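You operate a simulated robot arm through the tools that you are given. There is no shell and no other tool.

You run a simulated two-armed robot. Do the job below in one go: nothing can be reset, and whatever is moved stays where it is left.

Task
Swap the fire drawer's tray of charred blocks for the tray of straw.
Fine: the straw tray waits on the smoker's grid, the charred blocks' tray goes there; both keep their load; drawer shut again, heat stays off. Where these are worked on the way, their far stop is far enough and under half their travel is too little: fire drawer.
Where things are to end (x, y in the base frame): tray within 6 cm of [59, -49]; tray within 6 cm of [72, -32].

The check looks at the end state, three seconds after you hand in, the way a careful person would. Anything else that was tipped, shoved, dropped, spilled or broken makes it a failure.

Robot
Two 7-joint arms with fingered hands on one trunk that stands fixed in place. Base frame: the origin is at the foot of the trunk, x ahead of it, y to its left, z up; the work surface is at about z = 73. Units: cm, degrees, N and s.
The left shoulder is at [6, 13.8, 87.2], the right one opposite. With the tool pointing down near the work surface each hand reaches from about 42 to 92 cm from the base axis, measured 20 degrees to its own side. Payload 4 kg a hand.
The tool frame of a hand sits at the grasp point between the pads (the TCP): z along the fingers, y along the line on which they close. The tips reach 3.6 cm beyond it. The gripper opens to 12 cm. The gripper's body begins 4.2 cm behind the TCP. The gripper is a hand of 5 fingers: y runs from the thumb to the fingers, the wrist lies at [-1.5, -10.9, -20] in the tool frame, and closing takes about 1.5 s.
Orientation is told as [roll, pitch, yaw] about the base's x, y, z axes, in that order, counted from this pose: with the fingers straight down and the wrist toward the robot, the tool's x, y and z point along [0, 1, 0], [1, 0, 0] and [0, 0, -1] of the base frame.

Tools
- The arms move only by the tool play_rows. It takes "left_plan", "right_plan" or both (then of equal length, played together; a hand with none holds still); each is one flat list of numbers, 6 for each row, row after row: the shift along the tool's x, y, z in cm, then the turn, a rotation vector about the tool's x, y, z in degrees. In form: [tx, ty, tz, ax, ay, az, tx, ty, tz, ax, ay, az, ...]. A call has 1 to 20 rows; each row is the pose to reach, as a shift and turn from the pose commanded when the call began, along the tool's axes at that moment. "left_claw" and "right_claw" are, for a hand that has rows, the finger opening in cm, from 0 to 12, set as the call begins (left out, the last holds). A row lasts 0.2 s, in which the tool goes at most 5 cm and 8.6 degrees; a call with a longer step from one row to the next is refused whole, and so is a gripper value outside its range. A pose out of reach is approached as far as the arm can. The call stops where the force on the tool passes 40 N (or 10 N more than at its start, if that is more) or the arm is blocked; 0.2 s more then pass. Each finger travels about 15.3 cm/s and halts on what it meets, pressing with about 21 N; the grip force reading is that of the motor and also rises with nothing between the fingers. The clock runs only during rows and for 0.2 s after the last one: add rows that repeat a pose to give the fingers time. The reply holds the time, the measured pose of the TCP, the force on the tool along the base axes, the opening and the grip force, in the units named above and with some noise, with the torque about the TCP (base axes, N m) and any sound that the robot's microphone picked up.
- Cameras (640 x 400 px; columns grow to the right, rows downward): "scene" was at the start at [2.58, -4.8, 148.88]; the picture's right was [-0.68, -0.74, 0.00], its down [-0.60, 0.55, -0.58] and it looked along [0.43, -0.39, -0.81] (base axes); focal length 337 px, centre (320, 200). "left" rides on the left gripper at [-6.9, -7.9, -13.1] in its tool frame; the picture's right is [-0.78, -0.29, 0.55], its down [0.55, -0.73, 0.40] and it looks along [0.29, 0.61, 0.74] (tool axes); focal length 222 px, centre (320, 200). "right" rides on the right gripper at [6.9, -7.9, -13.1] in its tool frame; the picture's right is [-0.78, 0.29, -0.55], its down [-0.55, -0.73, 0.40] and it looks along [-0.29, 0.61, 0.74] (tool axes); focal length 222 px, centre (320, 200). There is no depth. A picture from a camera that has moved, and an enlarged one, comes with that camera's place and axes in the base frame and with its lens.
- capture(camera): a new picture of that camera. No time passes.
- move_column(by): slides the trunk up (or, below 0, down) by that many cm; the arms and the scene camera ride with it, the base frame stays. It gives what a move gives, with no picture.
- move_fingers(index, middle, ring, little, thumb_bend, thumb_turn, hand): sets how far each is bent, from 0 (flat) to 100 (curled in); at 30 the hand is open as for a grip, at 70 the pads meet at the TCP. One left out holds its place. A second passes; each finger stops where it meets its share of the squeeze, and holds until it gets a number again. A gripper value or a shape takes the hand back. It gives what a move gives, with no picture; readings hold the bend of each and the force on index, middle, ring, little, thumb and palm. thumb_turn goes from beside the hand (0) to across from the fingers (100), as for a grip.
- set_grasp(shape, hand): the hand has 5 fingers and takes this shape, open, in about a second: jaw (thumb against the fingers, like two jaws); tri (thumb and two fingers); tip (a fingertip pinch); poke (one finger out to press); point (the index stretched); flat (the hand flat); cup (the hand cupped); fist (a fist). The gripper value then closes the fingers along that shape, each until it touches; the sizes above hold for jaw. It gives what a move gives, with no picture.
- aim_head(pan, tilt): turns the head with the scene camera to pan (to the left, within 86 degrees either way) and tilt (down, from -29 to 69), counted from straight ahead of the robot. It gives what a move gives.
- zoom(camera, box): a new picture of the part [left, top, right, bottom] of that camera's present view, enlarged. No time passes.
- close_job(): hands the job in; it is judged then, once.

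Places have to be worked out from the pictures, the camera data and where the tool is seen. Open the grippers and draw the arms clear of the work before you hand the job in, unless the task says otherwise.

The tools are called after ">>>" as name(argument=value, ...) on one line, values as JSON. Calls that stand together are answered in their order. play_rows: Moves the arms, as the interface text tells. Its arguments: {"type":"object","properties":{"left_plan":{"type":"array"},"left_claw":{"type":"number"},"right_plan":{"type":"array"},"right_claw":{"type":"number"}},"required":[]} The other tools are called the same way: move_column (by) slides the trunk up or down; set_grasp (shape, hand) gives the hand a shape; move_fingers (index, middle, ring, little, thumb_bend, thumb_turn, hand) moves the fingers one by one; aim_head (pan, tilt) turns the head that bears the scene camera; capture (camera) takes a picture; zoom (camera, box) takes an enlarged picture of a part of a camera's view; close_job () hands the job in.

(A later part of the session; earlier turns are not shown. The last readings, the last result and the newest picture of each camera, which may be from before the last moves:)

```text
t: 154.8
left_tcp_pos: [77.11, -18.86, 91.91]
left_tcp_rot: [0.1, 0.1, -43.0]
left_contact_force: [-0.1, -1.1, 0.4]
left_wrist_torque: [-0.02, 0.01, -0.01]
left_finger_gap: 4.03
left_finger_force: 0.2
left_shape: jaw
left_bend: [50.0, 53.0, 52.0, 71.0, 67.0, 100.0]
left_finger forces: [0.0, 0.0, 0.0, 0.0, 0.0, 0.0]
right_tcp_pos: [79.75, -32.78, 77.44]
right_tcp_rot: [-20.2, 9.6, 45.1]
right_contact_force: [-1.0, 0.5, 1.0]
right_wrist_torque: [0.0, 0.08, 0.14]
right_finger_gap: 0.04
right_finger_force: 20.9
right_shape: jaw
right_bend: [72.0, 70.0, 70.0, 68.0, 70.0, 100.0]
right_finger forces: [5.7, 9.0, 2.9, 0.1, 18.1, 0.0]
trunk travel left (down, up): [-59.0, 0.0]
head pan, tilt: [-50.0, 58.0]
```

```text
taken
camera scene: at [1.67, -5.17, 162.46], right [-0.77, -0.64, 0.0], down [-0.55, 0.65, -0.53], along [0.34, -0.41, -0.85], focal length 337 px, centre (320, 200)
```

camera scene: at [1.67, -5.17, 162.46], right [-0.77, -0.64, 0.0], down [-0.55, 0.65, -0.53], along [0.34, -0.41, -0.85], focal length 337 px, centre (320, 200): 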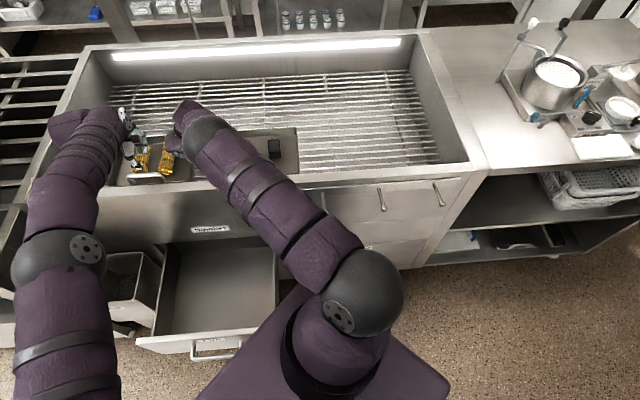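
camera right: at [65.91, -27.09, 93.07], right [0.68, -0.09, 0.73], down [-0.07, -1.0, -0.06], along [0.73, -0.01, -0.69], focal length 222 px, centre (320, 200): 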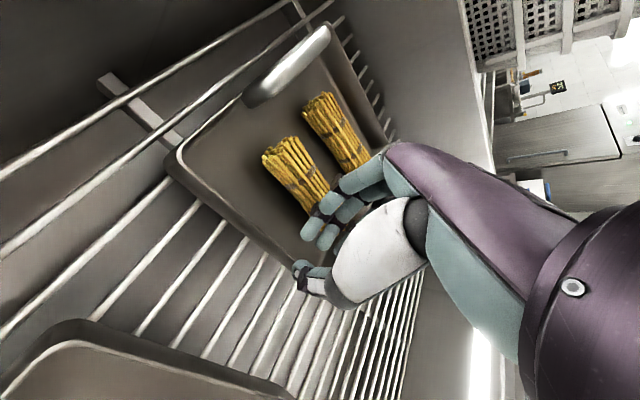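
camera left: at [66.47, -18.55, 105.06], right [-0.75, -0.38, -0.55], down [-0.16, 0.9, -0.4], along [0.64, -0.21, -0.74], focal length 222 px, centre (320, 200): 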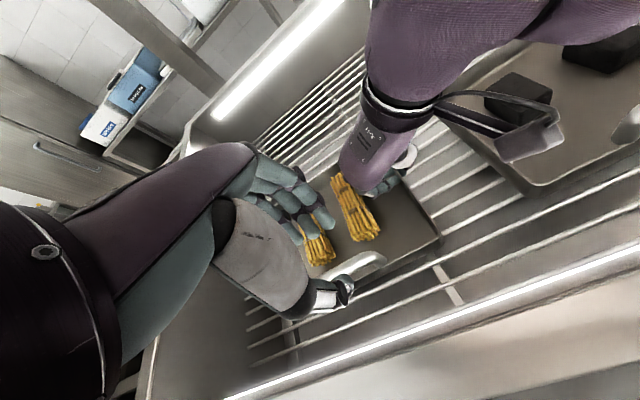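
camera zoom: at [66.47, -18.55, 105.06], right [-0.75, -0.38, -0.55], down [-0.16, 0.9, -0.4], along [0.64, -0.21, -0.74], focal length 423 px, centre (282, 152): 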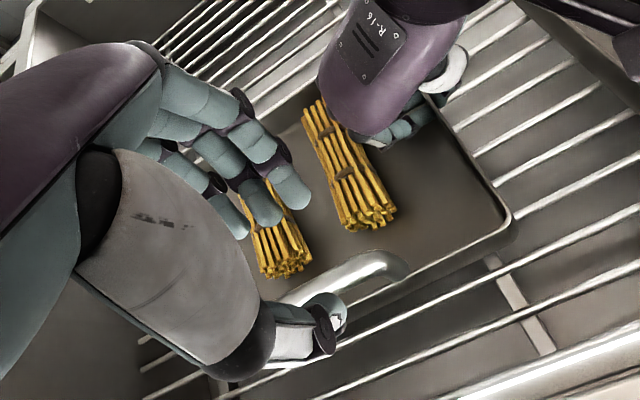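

Bar at D≈68.5; I shift 0.7 cm deeper and descend around the bar.

>>> play_rows(left_plan=[0, 0.7, 0, 0, 0, 0, 0, 0.7, 3, 0, 0, 0, 0, 0.7, 6, 0, 0, 0, 0, 0.7, 8.5, 0, 0, 0, 0, 0.7, 10.5, 0, 0, 0, 0, 0.7, 10.5, 0, 0, 0], left_claw=4)

>>> capture(camera="left")

>>> zoom(camera="left", box=[240, 150, 440, 330])

```text
t: 156.2
left_tcp_pos: [76.8, -19.11, 82.2]
left_tcp_rot: [0.1, -0.1, -43.0]
left_contact_force: [1.8, -2.3, 0.8]
left_wrist_torque: [-0.03, -0.04, 0.0]
left_finger_gap: 4.08
left_finger_force: 0.1
left_shape: jaw
left_bend: [49.0, 53.0, 51.0, 71.0, 67.0, 100.0]
left_finger forces: [1.2, 0.1, 0.7, 0.0, 0.0, 0.0]
left hand out of reach, approached as far as the arm can: row 3, 4, 5, 6
right_tcp_pos: [79.77, -32.82, 77.48]
right_tcp_rot: [-20.2, 9.6, 45.2]
right_contact_force: [-0.4, 2.1, 0.1]
right_wrist_torque: [0.06, 0.06, 0.15]
right_finger_gap: 0.06
right_finger_force: 20.5
right_shape: jaw
right_bend: [72.0, 70.0, 70.0, 68.0, 70.0, 100.0]
right_finger forces: [6.1, 9.5, 2.8, 0.1, 18.0, 0.0]
trunk travel left (down, up): [-59.0, 0.0]
head pan, tilt: [-50.0, 58.0]
```

```text
taken
camera left: at [66.13, -18.71, 95.13], right [-0.75, -0.38, -0.55], down [-0.16, 0.9, -0.4], along [0.64, -0.21, -0.74], focal length 222 px, centre (320, 200)
```

left: 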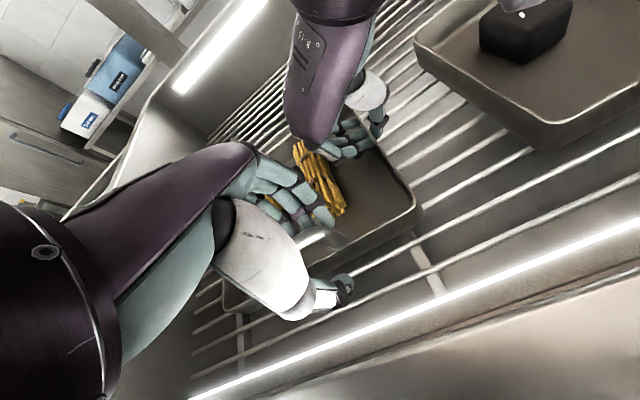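

```text
2.22 times, centred on (340, 240) of left
camera zoom: at [66.13, -18.71, 95.13], right [-0.75, -0.38, -0.55], down [-0.16, 0.9, -0.4], along [0.64, -0.21, -0.74], focal length 494 px, centre (276, 111)
```

zoom: 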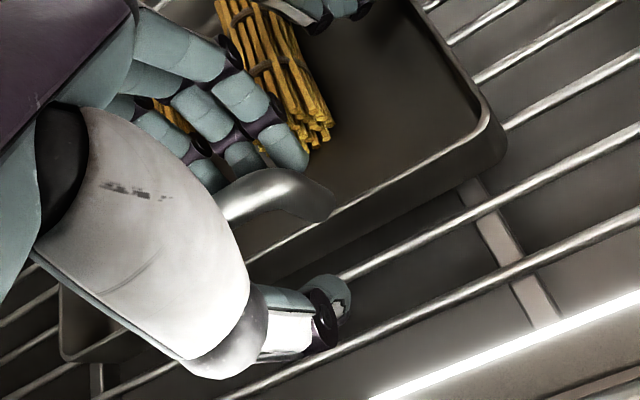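

The left arm is at its reach limit here. I raise it and drag the straw tray 6 cm to the right along the bars with the right hand, staying clear of the charred tray.

>>> play_rows(left_plan=[0, 0, -2, 0, 0, 0, 0, 0, -4, 0, 0, 0, 0, -0.5, -7, 0, 0, 0, 0, -1, -9, 0, 0, 0, 0, -1, -9, 0, 0, 0], left_claw=4)

>>> play_rows(right_plan=[-0.07, -0.03, -0.19, 0, 0, 0, -0.01, -1.01, -0.04, 0, 0, 0, 0.05, -2.0, 0.12, 0, 0, 0, 0.11, -2.99, 0.27, 0, 0, 0, 0.17, -3.97, 0.42, 0, 0, 0, 0.23, -4.96, 0.58, 0, 0, 0, 0.29, -5.94, 0.73, 0, 0, 0, 0.29, -5.94, 0.73, 0, 0, 0])

>>> capture(camera="left")

>>> capture(camera="right")

>>> zoom(camera="scene", box=[90, 100, 320, 220])

```text
t: 157.4
left_tcp_pos: [75.95, -18.32, 90.94]
left_tcp_rot: [0.1, -0.1, -43.1]
left_contact_force: [-0.1, -0.9, 0.0]
left_wrist_torque: [-0.02, 0.0, -0.04]
left_finger_gap: 4.0
left_finger_force: 0.0
left_shape: jaw
left_bend: [50.0, 53.0, 52.0, 71.0, 67.0, 100.0]
left_finger forces: [0.0, 0.0, 0.1, 0.0, 0.0, 0.1]
right_tcp_pos: [79.7, -32.71, 77.46]
right_tcp_rot: [-20.2, 9.6, 45.1]
right_contact_force: [0.0, 0.4, -0.1]
right_wrist_torque: [0.03, 0.02, 0.16]
right_finger_gap: 0.07
right_finger_force: 21.4
right_shape: jaw
right_bend: [72.0, 70.0, 70.0, 68.0, 70.0, 100.0]
right_finger forces: [6.1, 9.3, 2.7, 0.0, 18.1, 0.1]
trunk travel left (down, up): [-59.0, 0.0]
head pan, tilt: [-50.0, 58.0]
```

```text
t: 159.2
left_tcp_pos: [76.04, -18.49, 90.88]
left_tcp_rot: [0.1, 0.0, -43.0]
left_contact_force: [-0.1, 0.2, -0.5]
left_wrist_torque: [-0.02, -0.02, 0.04]
left_finger_gap: 4.04
left_finger_force: 0.1
left_shape: jaw
left_bend: [50.0, 53.0, 52.0, 71.0, 67.0, 100.0]
left_finger forces: [0.0, 0.1, 0.0, 0.0, 0.0, 0.0]
right_tcp_pos: [75.43, -36.87, 77.52]
right_tcp_rot: [-20.3, 9.6, 45.1]
right_contact_force: [-0.1, 1.3, -0.7]
right_wrist_torque: [0.03, 0.04, 0.06]
right_finger_gap: 0.05
right_finger_force: 20.9
right_shape: jaw
right_bend: [72.0, 70.0, 70.0, 68.0, 70.0, 100.0]
right_finger forces: [8.5, 7.1, 1.9, 0.0, 17.2, 0.0]
trunk travel left (down, up): [-59.0, 0.0]
head pan, tilt: [-50.0, 58.0]
```

```text
taken
camera left: at [65.42, -18.09, 104.05], right [-0.75, -0.38, -0.55], down [-0.16, 0.9, -0.4], along [0.64, -0.21, -0.74], focal length 222 px, centre (320, 200)
```

left: 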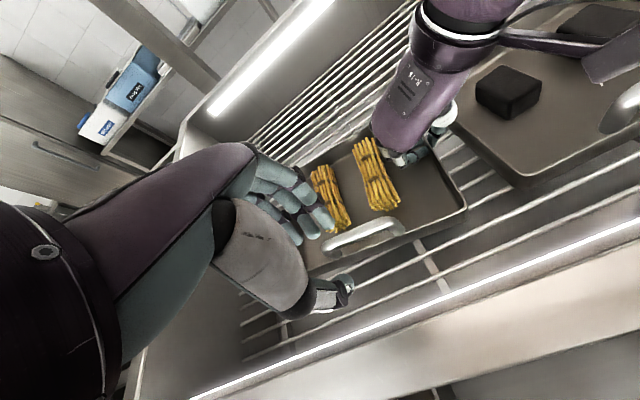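

```text
taken
camera right: at [63.31, -33.44, 88.73], right [0.68, -0.09, 0.73], down [-0.07, -1.0, -0.06], along [0.73, -0.01, -0.69], focal length 222 px, centre (320, 200)
```

right: 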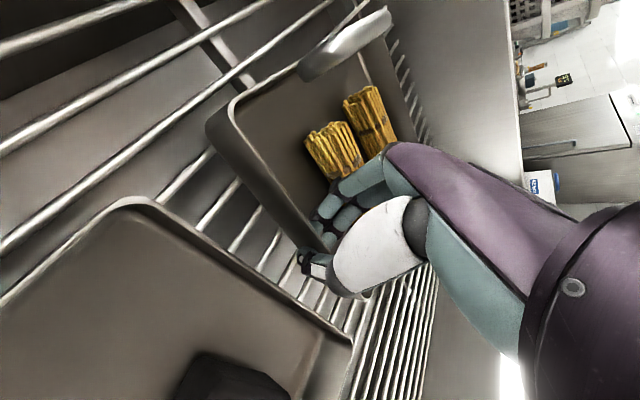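

```text
2.78 times, centred on (205, 160) of scene
camera zoom: at [1.71, -5.19, 162.45], right [-0.77, -0.64, 0.0], down [-0.55, 0.65, -0.53], along [0.34, -0.41, -0.85], focal length 937 px, centre (640, 311)
```

zoom: 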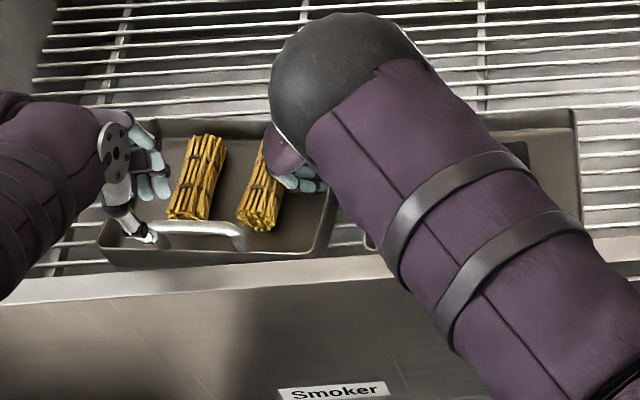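

>>> zoom(camera="left", box=[280, 120, 500, 320])

```text
2.00 times, centred on (390, 220) of left
camera zoom: at [65.42, -18.09, 104.05], right [-0.75, -0.38, -0.55], down [-0.16, 0.9, -0.4], along [0.64, -0.21, -0.74], focal length 444 px, centre (180, 160)
```

zoom: 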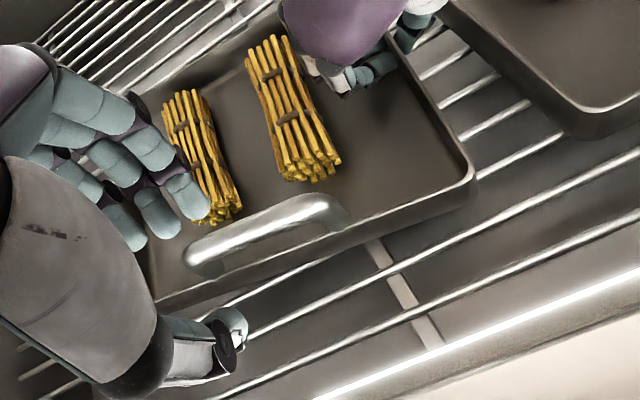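

The tray is turned ~5° and the left arm would be just at its limit; I drag the tray a further 1 cm right and 1 cm toward me.

>>> play_rows(right_plan=[0.33, -0.34, -0.12, 0, 0, 0, 0.66, -0.67, -0.18, 0, 0, 0, 0.97, -1.0, -0.25, 0, 0, 0, 0.97, -1.0, -0.25, 0, 0, 0], left_plan=[-1.2, 0.5, 0, 0, 0, -1, -2.5, 1.0, 0, 0, 0, -2, -3.7, 1.4, 0, 0, -3, -4.9, 1.4, 0, 0, 0, -3])

>>> capture(camera="left")

>>> zoom(camera="left", box=[220, 120, 460, 330])

```text
refused: plan must hold 6 numbers for each row
```

```text
taken
camera left: at [65.42, -18.09, 104.05], right [-0.75, -0.38, -0.55], down [-0.16, 0.9, -0.4], along [0.64, -0.21, -0.74], focal length 222 px, centre (320, 200)
```

left: 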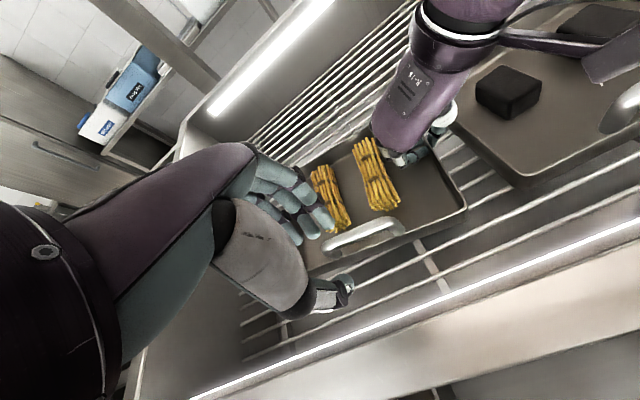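

```text
1.90 times, centred on (340, 225) of left
camera zoom: at [65.42, -18.09, 104.05], right [-0.75, -0.38, -0.55], down [-0.16, 0.9, -0.4], along [0.64, -0.21, -0.74], focal length 423 px, centre (282, 152)
```

zoom: 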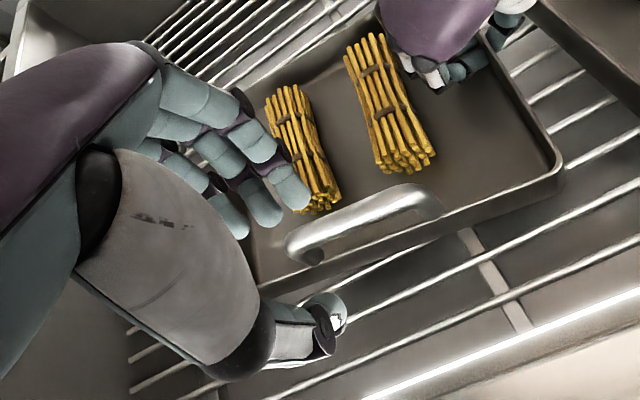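

A typo in the plan; I resend it: the right hand drags 1 cm right and 1 cm toward me, while the left shifts above the bar.

>>> play_rows(right_plan=[0.33, -0.34, -0.12, 0, 0, 0, 0.66, -0.67, -0.18, 0, 0, 0, 0.97, -1.0, -0.25, 0, 0, 0, 0.97, -1.0, -0.25, 0, 0, 0], left_plan=[-1.65, 0.5, 0, 0, 0, -1, -3.3, 1.0, 0, 0, 0, -2, -4.96, 1.53, 0, 0, 0, -3, -4.96, 1.53, 0, 0, 0, -3])

>>> zoom(camera="left", box=[220, 120, 460, 330])

>>> capture(camera="right")

```text
t: 160.2
left_tcp_pos: [73.67, -23.13, 90.79]
left_tcp_rot: [0.0, 0.0, -40.0]
left_contact_force: [-0.3, -0.3, -0.9]
left_wrist_torque: [0.0, 0.02, 0.0]
left_finger_gap: 3.99
left_finger_force: 0.1
left_shape: jaw
left_bend: [50.0, 53.0, 52.0, 71.0, 67.0, 100.0]
left_finger forces: [0.0, 0.0, 0.0, 0.0, 0.0, 0.0]
right_tcp_pos: [74.0, -37.07, 77.77]
right_tcp_rot: [-20.2, 9.6, 45.1]
right_contact_force: [-0.2, -0.8, 0.1]
right_wrist_torque: [0.0, 0.03, 0.05]
right_finger_gap: 0.07
right_finger_force: 20.9
right_shape: jaw
right_bend: [72.0, 70.0, 70.0, 68.0, 70.0, 100.0]
right_finger forces: [9.1, 6.8, 1.3, 0.0, 16.9, 0.0]
trunk travel left (down, up): [-59.0, 0.0]
head pan, tilt: [-50.0, 58.0]
```

```text
1.90 times, centred on (340, 225) of left
camera zoom: at [63.09, -23.35, 103.96], right [-0.73, -0.41, -0.55], down [-0.21, 0.89, -0.4], along [0.65, -0.17, -0.74], focal length 423 px, centre (282, 152)
```

zoom: 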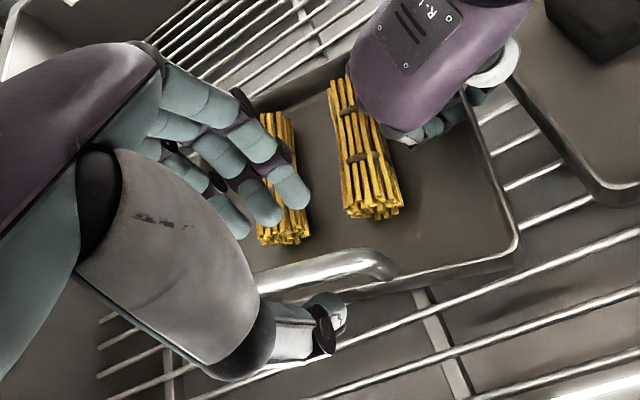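

```text
taken
camera right: at [61.82, -33.53, 88.82], right [0.68, -0.09, 0.73], down [-0.07, -1.0, -0.06], along [0.73, -0.01, -0.69], focal length 222 px, centre (320, 200)
```

right: 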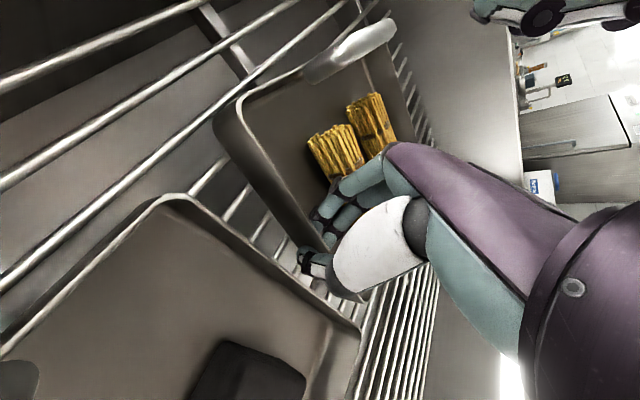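

Bar's right end is at (68.5, 34.3); I shift the left hand 0.8 cm left and descend around the bar.

>>> play_rows(left_plan=[0.78, 0.32, 0, 0, 0, 0, 0.78, 0.32, 3, 0, 0, 0, 0.78, 0.32, 6, 0, 0, 0, 0.78, 0.32, 8, 0, 0, 0, 0.78, 0.32, 9.3, 0, 0, 0, 0.78, 0.32, 9.3, 0, 0, 0], left_claw=4)

>>> zoom(camera="left", box=[240, 150, 440, 330])

```text
t: 161.6
left_tcp_pos: [74.35, -22.84, 81.61]
left_tcp_rot: [0.1, -0.2, -40.1]
left_contact_force: [0.1, -1.9, 5.0]
left_wrist_torque: [0.04, -0.31, -0.15]
left_finger_gap: 4.03
left_finger_force: 0.0
left_shape: jaw
left_bend: [50.0, 53.0, 52.0, 71.0, 67.0, 100.0]
left_finger forces: [0.0, 0.1, 0.1, 4.6, 0.1, 0.0]
right_tcp_pos: [73.98, -37.03, 77.7]
right_tcp_rot: [-20.2, 9.6, 45.1]
right_contact_force: [-0.3, 0.8, -2.1]
right_wrist_torque: [0.1, 0.04, 0.08]
right_finger_gap: 0.03
right_finger_force: 20.6
right_shape: jaw
right_bend: [72.0, 70.0, 70.0, 68.0, 70.0, 100.0]
right_finger forces: [8.7, 7.1, 1.4, 0.0, 16.8, 0.1]
trunk travel left (down, up): [-59.0, 0.0]
head pan, tilt: [-50.0, 58.0]
```

```text
2.22 times, centred on (340, 240) of left
camera zoom: at [63.88, -22.98, 94.67], right [-0.73, -0.41, -0.55], down [-0.21, 0.89, -0.4], along [0.66, -0.17, -0.73], focal length 494 px, centre (276, 111)
```

zoom: 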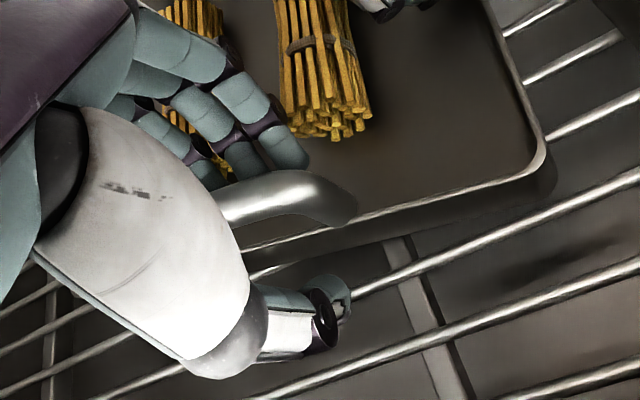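

The little finger touched the bar; the tray is turned ~9° while my hand is at 5°. I lift a bit, turn the hand 4° more, and re-lower.

>>> play_rows(left_plan=[0, 0, -1, 0, 0, 0, 0, 0, -2, 0, 0, -2, 0, 0.2, -2, 0, 0, -4, 0, 0.2, -1, 0, 0, -4, 0, 0.2, 0, 0, 0, -4, 0, 0.2, 0.5, 0, 0, -4, 0, 0.2, 0.5, 0, 0, -4], left_claw=4)

>>> zoom(camera="left", box=[240, 150, 440, 330])

>>> zoom(camera="scene", box=[90, 100, 320, 220])

```text
t: 163.2
left_tcp_pos: [74.71, -22.82, 81.13]
left_tcp_rot: [0.1, -0.1, -36.1]
left_contact_force: [1.6, -2.0, 0.9]
left_wrist_torque: [0.0, -0.01, -0.07]
left_finger_gap: 4.02
left_finger_force: 0.1
left_shape: jaw
left_bend: [50.0, 53.0, 52.0, 71.0, 67.0, 100.0]
left_finger forces: [0.0, 0.0, 0.0, 2.0, 0.1, 0.1]
right_tcp_pos: [73.99, -37.05, 77.74]
right_tcp_rot: [-20.3, 9.6, 45.2]
right_contact_force: [-0.5, 1.4, -2.6]
right_wrist_torque: [0.07, 0.04, 0.11]
right_finger_gap: 0.05
right_finger_force: 20.5
right_shape: jaw
right_bend: [72.0, 70.0, 70.0, 68.0, 70.0, 100.0]
right_finger forces: [7.4, 7.7, 2.1, 0.1, 17.2, 0.0]
trunk travel left (down, up): [-59.0, 0.0]
head pan, tilt: [-50.0, 58.0]
```

```text
2.22 times, centred on (340, 240) of left
camera zoom: at [64.17, -23.81, 94.08], right [-0.7, -0.46, -0.55], down [-0.27, 0.88, -0.4], along [0.66, -0.13, -0.74], focal length 494 px, centre (276, 111)
```

zoom: 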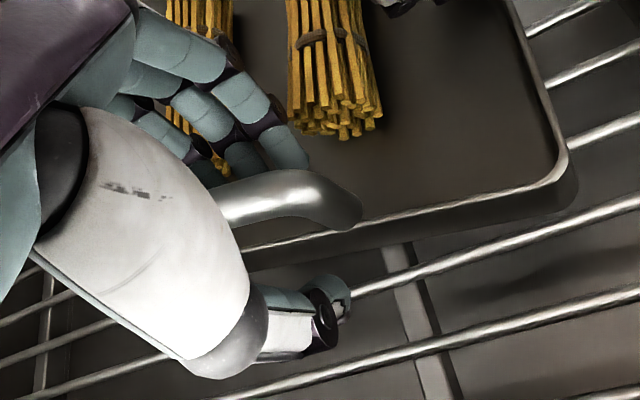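

```text
2.78 times, centred on (205, 160) of scene
camera zoom: at [1.71, -5.2, 162.45], right [-0.77, -0.64, 0.0], down [-0.55, 0.65, -0.53], along [0.34, -0.41, -0.85], focal length 937 px, centre (640, 311)
```

zoom: 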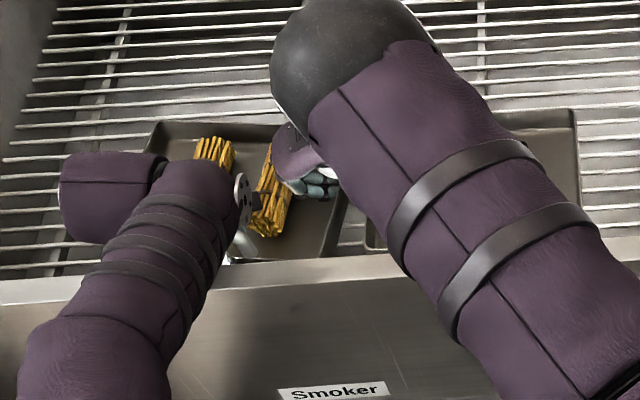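

Contact is minor now. I repeat the earlier recipe: centre +0.4, narrow to 2.6 and lower ~2.9 cm.

>>> play_rows(left_plan=[0, 0.3, 0, 0, 0, 0, 0, 0.3, 0, 0, 0, 0, 0, 0.3, 0.8, 0, 0, 0, 0, 0.3, 1.6, 0, 0, 0, 0, 0.3, 2.3, 0, 0, 0, 0, 0.3, 2.9, 0, 0, 0, 0, 0.3, 2.9, 0, 0, 0], left_claw=2.6)

>>> zoom(camera="left", box=[240, 150, 440, 330])

```text
t: 164.8
left_tcp_pos: [74.69, -22.75, 78.51]
left_tcp_rot: [0.1, -0.1, -35.9]
left_contact_force: [-0.1, -0.6, -0.7]
left_wrist_torque: [-0.01, -0.02, -0.02]
left_finger_gap: 2.62
left_finger_force: 0.3
left_shape: jaw
left_bend: [56.0, 59.0, 58.0, 71.0, 69.0, 100.0]
left_finger forces: [0.0, 0.1, 0.1, 0.0, 0.0, 0.0]
left hand out of reach, approached as far as the arm can: row 5, 6, 7
right_tcp_pos: [73.96, -36.98, 77.61]
right_tcp_rot: [-20.2, 9.6, 45.0]
right_contact_force: [0.0, -0.4, -1.5]
right_wrist_torque: [0.03, 0.06, 0.14]
right_finger_gap: 0.0
right_finger_force: 21.0
right_shape: jaw
right_bend: [72.0, 70.0, 70.0, 68.0, 70.0, 100.0]
right_finger forces: [6.9, 8.1, 2.7, 0.1, 18.1, 0.1]
trunk travel left (down, up): [-59.0, 0.0]
head pan, tilt: [-50.0, 58.0]
```

```text
2.22 times, centred on (340, 240) of left
camera zoom: at [64.16, -23.69, 91.6], right [-0.7, -0.46, -0.55], down [-0.27, 0.88, -0.4], along [0.67, -0.13, -0.74], focal length 494 px, centre (276, 111)
```

zoom: 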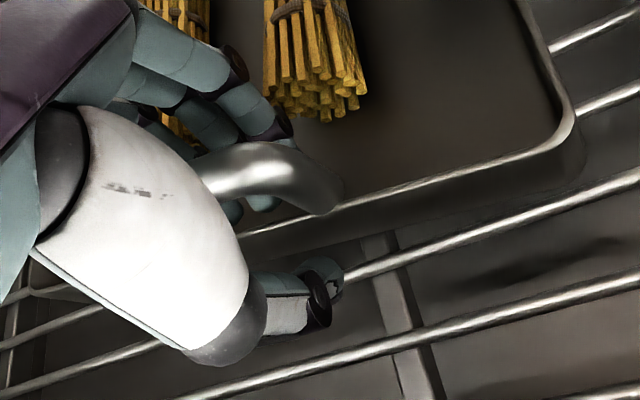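

The arm is at its reach limit but the hand is essentially at the needed depth (fingertip visible through the arch as before). I close the left hand.

>>> play_rows(left_plan=[0, -0.1, 0, 0, 0, 0, 0, -0.1, 0, 0, 0, 0, 0, -0.1, 0, 0, 0, 0, 0, -0.1, 0, 0, 0, 0, 0, -0.1, 0, 0, 0, 0, 0, -0.1, 0, 0, 0, 0], left_claw=0)

>>> zoom(camera="left", box=[240, 150, 440, 330])

```text
t: 166.2
left_tcp_pos: [74.51, -22.7, 78.72]
left_tcp_rot: [0.0, -0.1, -36.0]
left_contact_force: [0.0, -2.2, -0.1]
left_wrist_torque: [-0.02, 0.03, -0.17]
left_finger_gap: 0.02
left_finger_force: 21.4
left_shape: jaw
left_bend: [70.0, 70.0, 66.0, 70.0, 70.0, 100.0]
left_finger forces: [10.0, 5.9, 2.3, 2.1, 18.2, 0.0]
right_tcp_pos: [74.07, -37.08, 77.55]
right_tcp_rot: [-20.3, 9.6, 45.1]
right_contact_force: [0.4, 2.2, -1.5]
right_wrist_torque: [0.04, 0.01, 0.19]
right_finger_gap: 0.04
right_finger_force: 20.2
right_shape: jaw
right_bend: [72.0, 70.0, 70.0, 68.0, 70.0, 100.0]
right_finger forces: [7.3, 8.9, 3.2, 0.0, 17.6, 0.1]
trunk travel left (down, up): [-59.0, 0.0]
head pan, tilt: [-50.0, 58.0]
```

```text
2.22 times, centred on (340, 240) of left
camera zoom: at [64.02, -23.66, 91.64], right [-0.7, -0.46, -0.55], down [-0.27, 0.88, -0.4], along [0.67, -0.13, -0.74], focal length 494 px, centre (276, 111)
```

zoom: 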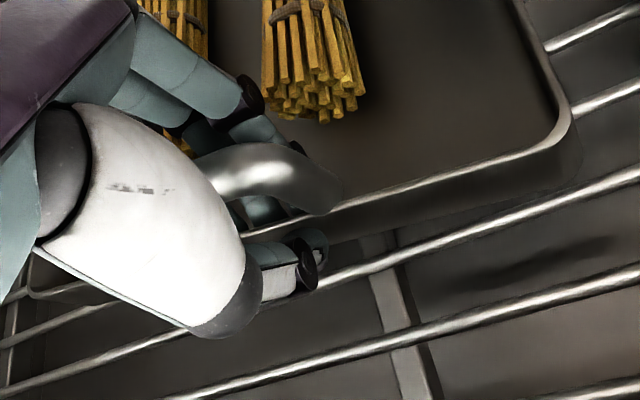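

Strong grip with all fingers (10/6/2/2 vs thumb 18 N). I lift both hands together 3 cm.

>>> play_rows(left_plan=[0, 0, -0.5, 0, 0, 0, 0, 0, -1, 0, 0, 0, 0, 0, -1.5, 0, 0, 0, 0, 0, -2, 0, 0, 0, 0, 0, -2.5, 0, 0, 0, 0, 0, -3, 0, 0, 0, 0, 0, -3, 0, 0, 0], right_plan=[-0.17, -0.08, -0.46, 0, 0, 0, -0.34, -0.17, -0.93, 0, 0, 0, -0.51, -0.25, -1.39, 0, 0, 0, -0.68, -0.33, -1.85, 0, 0, 0, -0.86, -0.41, -2.31, 0, 0, 0, -1.03, -0.5, -2.78, 0, 0, 0, -1.03, -0.5, -2.78, 0, 0, 0])

>>> capture(camera="left")

>>> capture(camera="right")

```text
t: 167.8
left_tcp_pos: [74.52, -22.67, 81.49]
left_tcp_rot: [-0.1, -0.1, -36.0]
left_contact_force: [-0.3, -5.6, -3.4]
left_wrist_torque: [-0.21, 0.33, -0.22]
left_finger_gap: 0.0
left_finger_force: 21.1
left_shape: jaw
left_bend: [70.0, 70.0, 66.0, 70.0, 70.0, 100.0]
left_finger forces: [11.6, 6.3, 2.5, 3.2, 18.6, 0.0]
right_tcp_pos: [74.08, -37.08, 80.8]
right_tcp_rot: [-20.2, 9.6, 45.0]
right_contact_force: [1.0, 4.7, -2.3]
right_wrist_torque: [0.2, 0.08, 0.21]
right_finger_gap: 0.05
right_finger_force: 20.8
right_shape: jaw
right_bend: [72.0, 70.0, 70.0, 68.0, 70.0, 100.0]
right_finger forces: [8.2, 9.0, 3.5, 0.1, 16.7, 0.1]
trunk travel left (down, up): [-59.0, 0.0]
head pan, tilt: [-50.0, 58.0]
```

```text
taken
camera left: at [64.05, -23.57, 94.57], right [-0.7, -0.46, -0.55], down [-0.27, 0.88, -0.4], along [0.66, -0.13, -0.74], focal length 222 px, centre (320, 200)
```

left: 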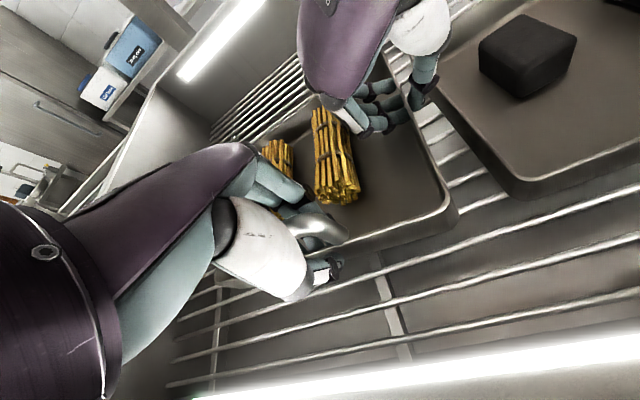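

```text
taken
camera right: at [61.9, -33.47, 91.91], right [0.68, -0.09, 0.73], down [-0.07, -1.0, -0.06], along [0.73, -0.01, -0.69], focal length 222 px, centre (320, 200)
```

right: 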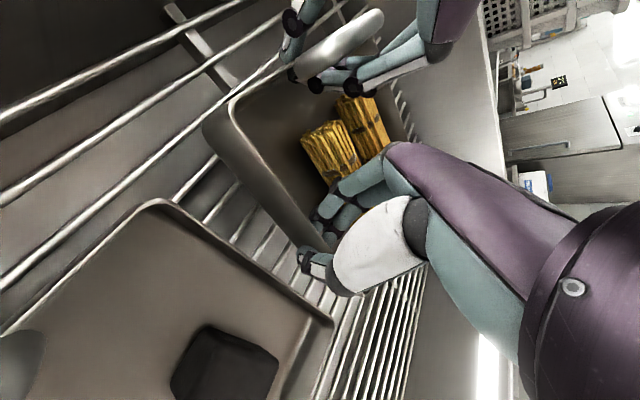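

Lifting well. I raise another 4 cm.

>>> play_rows(left_plan=[0, 0, -0.5, 0, 0, 0, 0, 0, -1, 0, 0, 0, 0, 0, -1.5, 0, 0, 0, 0, 0, -2, 0, 0, 0, 0, 0, -2.5, 0, 0, 0, 0, 0, -3, 0, 0, 0, 0, 0, -3.5, 0, 0, 0, 0, 0, -4, 0, 0, 0], right_plan=[-0.17, -0.08, -0.46, 0, 0, 0, -0.34, -0.17, -0.93, 0, 0, 0, -0.51, -0.25, -1.39, 0, 0, 0, -0.68, -0.33, -1.85, 0, 0, 0, -0.86, -0.41, -2.31, 0, 0, 0, -1.03, -0.5, -2.78, 0, 0, 0, -1.2, -0.58, -3.24, 0, 0, 0, -1.37, -0.66, -3.7, 0, 0, 0])

>>> capture(camera="left")

>>> capture(camera="right")

>>> capture(camera="scene")

```text
t: 169.6
left_tcp_pos: [74.5, -22.52, 85.61]
left_tcp_rot: [0.1, 0.0, -36.2]
left_contact_force: [0.0, -4.9, -3.4]
left_wrist_torque: [-0.23, 0.32, -0.2]
left_finger_gap: 0.0
left_finger_force: 20.4
left_shape: jaw
left_bend: [70.0, 70.0, 66.0, 70.0, 70.0, 100.0]
left_finger forces: [12.0, 5.8, 2.3, 3.0, 18.6, 0.0]
right_tcp_pos: [74.0, -36.9, 84.76]
right_tcp_rot: [-20.3, 9.6, 45.1]
right_contact_force: [0.9, 5.5, -2.1]
right_wrist_torque: [0.17, 0.05, 0.19]
right_finger_gap: 0.05
right_finger_force: 20.9
right_shape: jaw
right_bend: [72.0, 70.0, 70.0, 68.0, 70.0, 100.0]
right_finger forces: [8.0, 9.0, 3.4, 0.0, 16.9, 0.1]
trunk travel left (down, up): [-59.0, 0.0]
head pan, tilt: [-50.0, 58.0]
```

```text
taken
camera left: at [63.96, -23.63, 98.64], right [-0.7, -0.46, -0.55], down [-0.27, 0.88, -0.4], along [0.66, -0.13, -0.74], focal length 222 px, centre (320, 200)
```

left: 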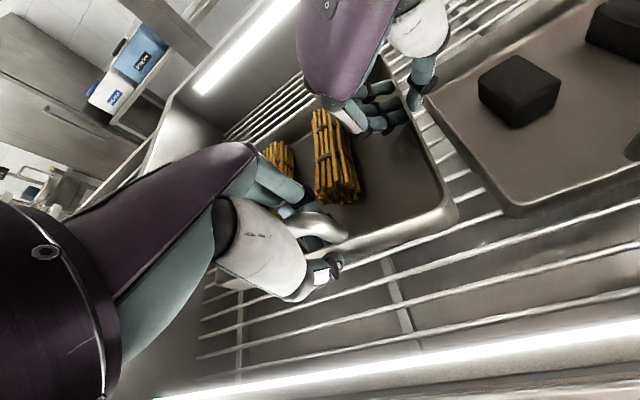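

```text
taken
camera right: at [61.93, -33.52, 95.88], right [0.68, -0.09, 0.72], down [-0.07, -1.0, -0.06], along [0.73, -0.01, -0.69], focal length 222 px, centre (320, 200)
```

right: 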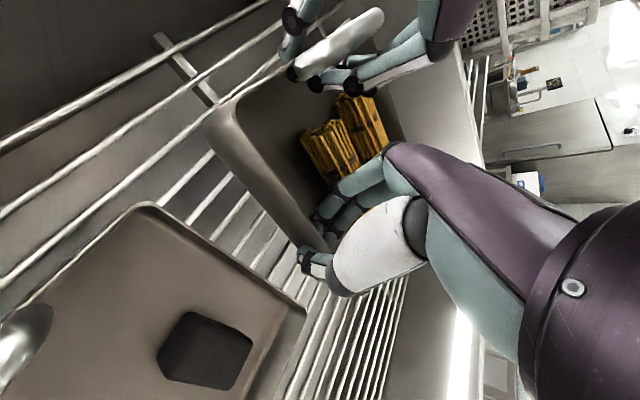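

```text
taken
camera scene: at [1.72, -5.2, 162.45], right [-0.77, -0.64, 0.0], down [-0.55, 0.65, -0.53], along [0.34, -0.41, -0.85], focal length 337 px, centre (320, 200)
```

scene: 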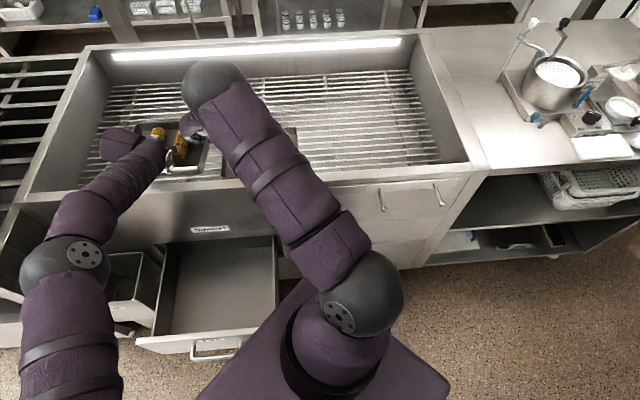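

Tray is free with only a small sag. I raise it 10.5 cm more while drawing it 3 cm toward me to keep the left arm in reach.

>>> play_rows(left_plan=[0.06, -0.37, -1.31, 0, 0, 0, 0.12, -0.74, -2.63, 0, 0, 0, 0.17, -1.11, -3.94, 0, 0, 0, 0.23, -1.48, -5.25, 0, 0, 0, 0.29, -1.85, -6.56, 0, 0, 0, 0.35, -2.22, -7.88, 0, 0, 0, 0.4, -2.59, -9.19, 0, 0, 0, 0.46, -2.96, -10.5, 0, 0, 0], right_plan=[-0.1, -0.22, -1.34, 0, 0, 0, -0.2, -0.43, -2.69, 0, 0, 0, -0.29, -0.65, -4.03, 0, 0, 0, -0.39, -0.87, -5.38, 0, 0, 0, -0.49, -1.08, -6.72, 0, 0, 0, -0.59, -1.3, -8.06, 0, 0, 0, -0.68, -1.51, -9.41, 0, 0, 0, -0.78, -1.73, -10.75, 0, 0, 0])

>>> capture(camera="left")

>>> capture(camera="scene")

```text
t: 171.4
left_tcp_pos: [72.49, -20.56, 95.98]
left_tcp_rot: [0.1, 0.0, -36.1]
left_contact_force: [-0.6, -0.2, -2.7]
left_wrist_torque: [-0.09, 0.29, -0.15]
left_finger_gap: 0.02
left_finger_force: 21.3
left_shape: jaw
left_bend: [70.0, 70.0, 66.0, 71.0, 70.0, 100.0]
left_finger forces: [10.7, 5.2, 2.3, 2.8, 20.0, 0.0]
right_tcp_pos: [71.91, -34.79, 95.25]
right_tcp_rot: [-20.3, 9.6, 45.0]
right_contact_force: [-0.3, -0.5, -1.8]
right_wrist_torque: [0.02, 0.12, 0.14]
right_finger_gap: 0.03
right_finger_force: 21.2
right_shape: jaw
right_bend: [72.0, 70.0, 70.0, 68.0, 70.0, 100.0]
right_finger forces: [7.3, 8.1, 3.1, 0.1, 17.7, 0.0]
trunk travel left (down, up): [-59.0, 0.0]
head pan, tilt: [-50.0, 58.0]
```

```text
taken
camera left: at [61.93, -21.49, 109.12], right [-0.7, -0.46, -0.55], down [-0.27, 0.88, -0.4], along [0.67, -0.13, -0.74], focal length 222 px, centre (320, 200)
```

left: 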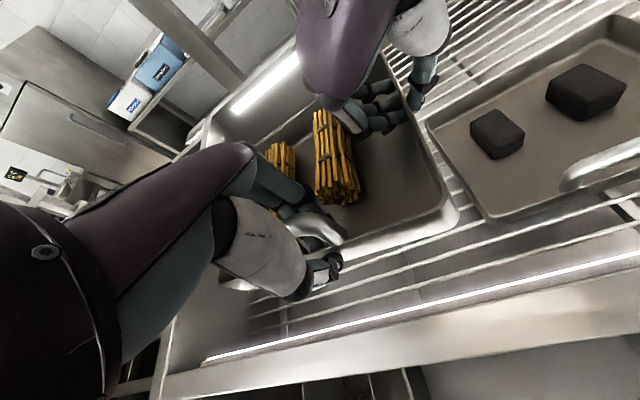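

```text
taken
camera scene: at [1.67, -5.17, 162.45], right [-0.77, -0.64, 0.0], down [-0.55, 0.65, -0.53], along [0.34, -0.41, -0.85], focal length 337 px, centre (320, 200)
```

scene: 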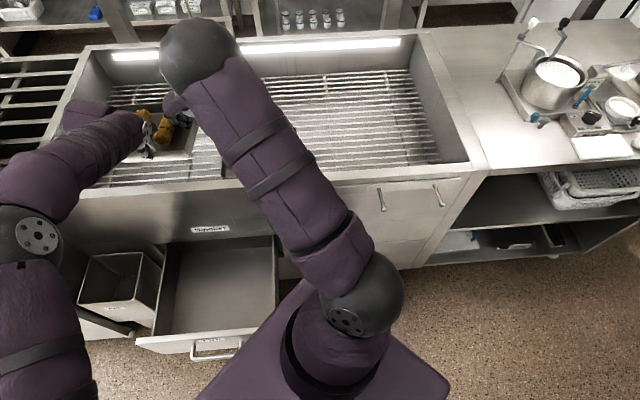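

Steady at clear height. Now I carry the straw tray back over the rim to above the open drawer (with a small 6° turn), first half.

>>> play_rows(left_plan=[-0.29, -1.59, 0, 0, 0, -0.3, -0.58, -3.18, 0, 0, 0, -0.6, -0.86, -4.77, 0, 0, 0, -0.9, -1.15, -6.36, 0, 0, 0, -1.2, -1.44, -7.95, 0, 0, 0, -1.5, -1.73, -9.54, 0, 0, 0, -1.8, -2.01, -11.13, 0, 0, 0, -2.1, -2.3, -12.72, 0, 0, 0, -2.4, -2.59, -14.31, 0, 0, 0, -2.7, -2.88, -15.9, 0, 0, 0, -3.0], right_plan=[1.41, -0.47, -0.44, -0.1, -0.05, -0.28, 2.82, -0.94, -0.88, -0.21, -0.1, -0.56, 4.23, -1.4, -1.32, -0.31, -0.15, -0.83, 5.64, -1.87, -1.75, -0.41, -0.2, -1.11, 7.05, -2.34, -2.19, -0.51, -0.25, -1.39, 8.46, -2.81, -2.63, -0.62, -0.3, -1.67, 9.87, -3.27, -3.07, -0.72, -0.35, -1.94, 11.28, -3.74, -3.51, -0.82, -0.4, -2.22, 12.69, -4.21, -3.95, -0.92, -0.45, -2.5, 14.1, -4.68, -4.39, -1.03, -0.5, -2.78])

>>> capture(camera="scene")

>>> capture(camera="left")

```text
t: 173.6
left_tcp_pos: [57.89, -13.46, 96.01]
left_tcp_rot: [0.0, -0.2, -33.0]
left_contact_force: [0.0, 4.0, -2.7]
left_wrist_torque: [0.04, 0.28, -0.15]
left_finger_gap: 0.0
left_finger_force: 21.3
left_shape: jaw
left_bend: [70.0, 70.0, 67.0, 71.0, 70.0, 100.0]
left_finger forces: [10.8, 4.3, 2.4, 2.8, 22.2, 0.1]
right_tcp_pos: [58.07, -27.71, 95.46]
right_tcp_rot: [-20.2, 9.6, 48.1]
right_contact_force: [0.2, -5.1, -2.1]
right_wrist_torque: [-0.1, 0.1, 0.11]
right_finger_gap: 0.02
right_finger_force: 20.7
right_shape: jaw
right_bend: [72.0, 70.0, 70.0, 68.0, 70.0, 100.0]
right_finger forces: [6.9, 7.1, 3.3, 0.0, 19.4, 0.0]
trunk travel left (down, up): [-59.0, 0.0]
head pan, tilt: [-50.0, 58.0]
```

```text
taken
camera scene: at [1.64, -5.15, 162.46], right [-0.77, -0.64, 0.0], down [-0.55, 0.65, -0.53], along [0.34, -0.41, -0.85], focal length 337 px, centre (320, 200)
```

scene: 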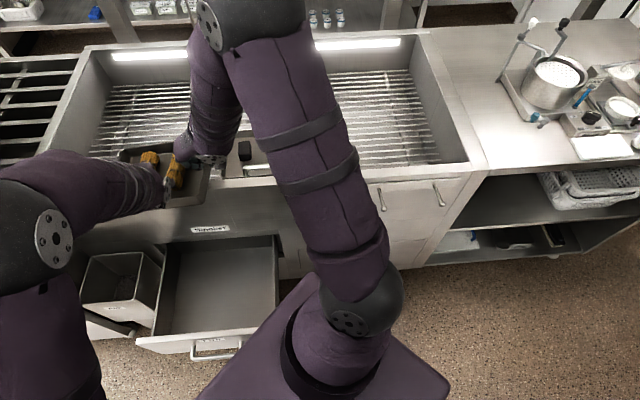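

```text
taken
camera left: at [47.37, -14.98, 109.11], right [-0.67, -0.5, -0.55], down [-0.32, 0.86, -0.4], along [0.67, -0.09, -0.74], focal length 222 px, centre (320, 200)
```

left: 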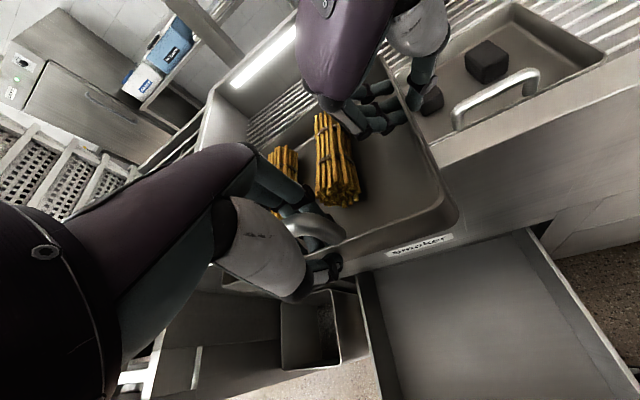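

Continuing the second half of the way to above the drawer.

>>> play_rows(left_plan=[-0.2, -1.6, 0, 0, 0, -0.3, -0.41, -3.21, 0, 0, 0, -0.6, -0.61, -4.81, 0, 0, 0, -0.9, -0.81, -6.41, 0, 0, 0, -1.2, -1.01, -8.02, 0, 0, 0, -1.5, -1.22, -9.62, 0, 0, 0, -1.8, -1.42, -11.22, 0, 0, 0, -2.1, -1.62, -12.82, 0, 0, 0, -2.4, -1.83, -14.43, 0, 0, 0, -2.7, -2.03, -16.03, 0, 0, 0, -3.0], right_plan=[1.43, -0.39, -0.46, -0.1, -0.05, -0.28, 2.86, -0.79, -0.92, -0.21, -0.1, -0.56, 4.29, -1.18, -1.38, -0.31, -0.15, -0.83, 5.72, -1.58, -1.84, -0.41, -0.2, -1.11, 7.15, -1.97, -2.3, -0.51, -0.25, -1.39, 8.58, -2.36, -2.76, -0.62, -0.3, -1.67, 10.01, -2.76, -3.22, -0.72, -0.35, -1.94, 11.44, -3.15, -3.68, -0.82, -0.4, -2.22, 12.87, -3.55, -4.14, -0.92, -0.45, -2.5, 14.3, -3.94, -4.6, -1.03, -0.5, -2.78])

>>> capture(camera="scene")

>>> capture(camera="left")

>>> capture(camera="right")

```text
t: 175.8
left_tcp_pos: [43.34, -6.41, 95.97]
left_tcp_rot: [0.0, -0.1, -30.0]
left_contact_force: [-0.8, 1.9, -3.7]
left_wrist_torque: [-0.02, 0.29, -0.19]
left_finger_gap: 0.0
left_finger_force: 20.6
left_shape: jaw
left_bend: [70.0, 70.0, 67.0, 71.0, 70.0, 100.0]
left_finger forces: [11.1, 4.6, 2.7, 2.8, 22.1, 0.0]
right_tcp_pos: [44.24, -20.78, 95.39]
right_tcp_rot: [-20.3, 9.6, 51.1]
right_contact_force: [1.4, -2.5, -2.0]
right_wrist_torque: [-0.04, 0.09, 0.11]
right_finger_gap: 0.02
right_finger_force: 21.4
right_shape: jaw
right_bend: [72.0, 70.0, 70.0, 68.0, 70.0, 100.0]
right_finger forces: [7.3, 7.5, 2.7, 0.0, 18.5, 0.0]
trunk travel left (down, up): [-59.0, 0.0]
head pan, tilt: [-50.0, 58.0]
```

```text
taken
camera scene: at [1.63, -5.15, 162.46], right [-0.77, -0.64, 0.0], down [-0.55, 0.65, -0.53], along [0.34, -0.41, -0.85], focal length 337 px, centre (320, 200)
```

scene: 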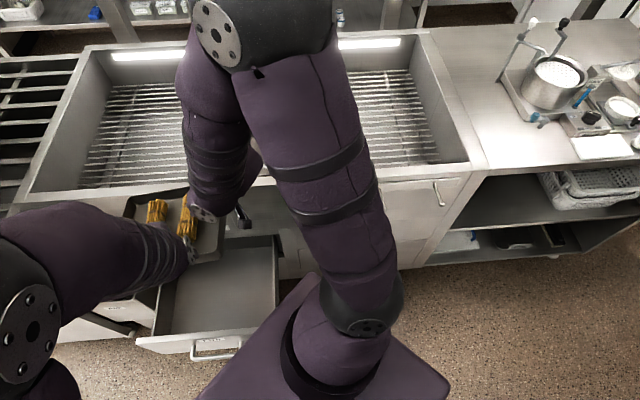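

```text
taken
camera left: at [32.94, -8.57, 109.05], right [-0.64, -0.53, -0.55], down [-0.36, 0.84, -0.4], along [0.67, -0.06, -0.74], focal length 222 px, centre (320, 200)
```

left: 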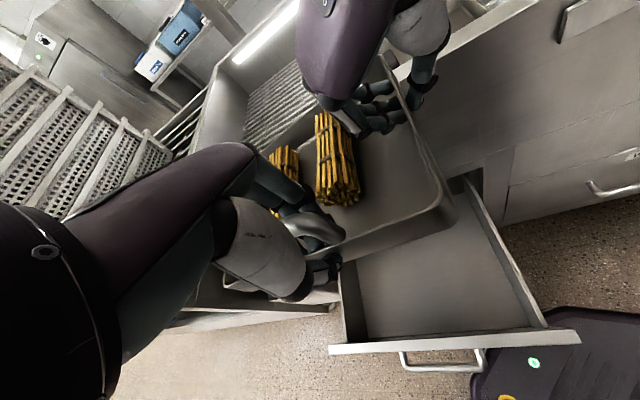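

```text
taken
camera right: at [31.84, -18.47, 106.49], right [0.69, -0.02, 0.73], down [0.03, -1.0, -0.06], along [0.73, 0.06, -0.69], focal length 222 px, centre (320, 200)
```

right: 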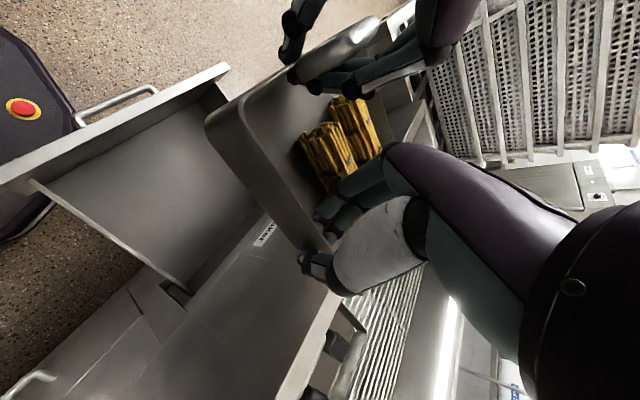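

The straw tray is above the drawer. I zoom to check its position over the opening.

>>> zoom(camera="scene", box=[90, 170, 310, 370])

>>> zoom(camera="left", box=[220, 60, 600, 390])

```text
2.00 times, centred on (200, 270) of scene
camera zoom: at [1.63, -5.15, 162.46], right [-0.77, -0.64, 0.0], down [-0.55, 0.65, -0.53], along [0.34, -0.41, -0.85], focal length 674 px, centre (560, 60)
```

zoom: 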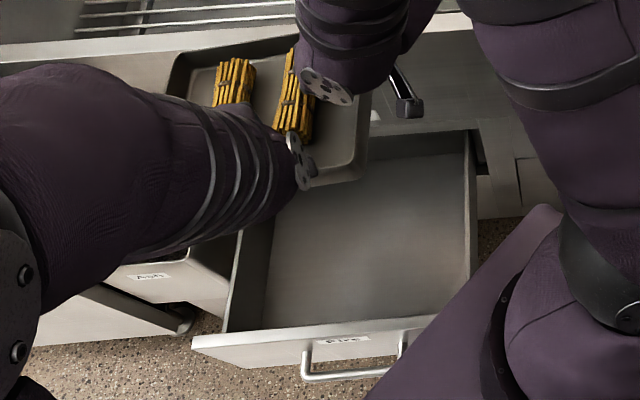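

```text
1.21 times, centred on (410, 225) of left
camera zoom: at [32.94, -8.57, 109.05], right [-0.64, -0.53, -0.55], down [-0.36, 0.84, -0.4], along [0.67, -0.06, -0.74], focal length 269 px, centre (211, 170)
```

zoom: 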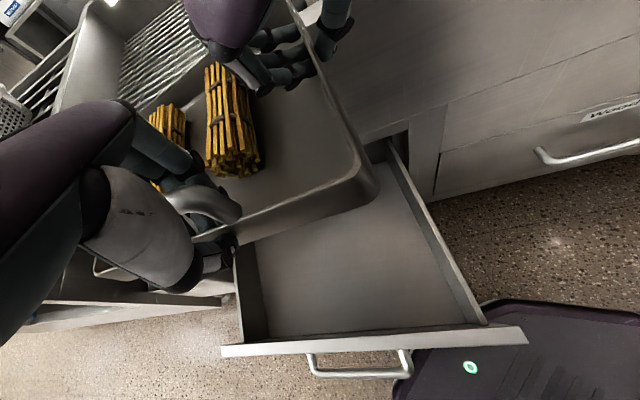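

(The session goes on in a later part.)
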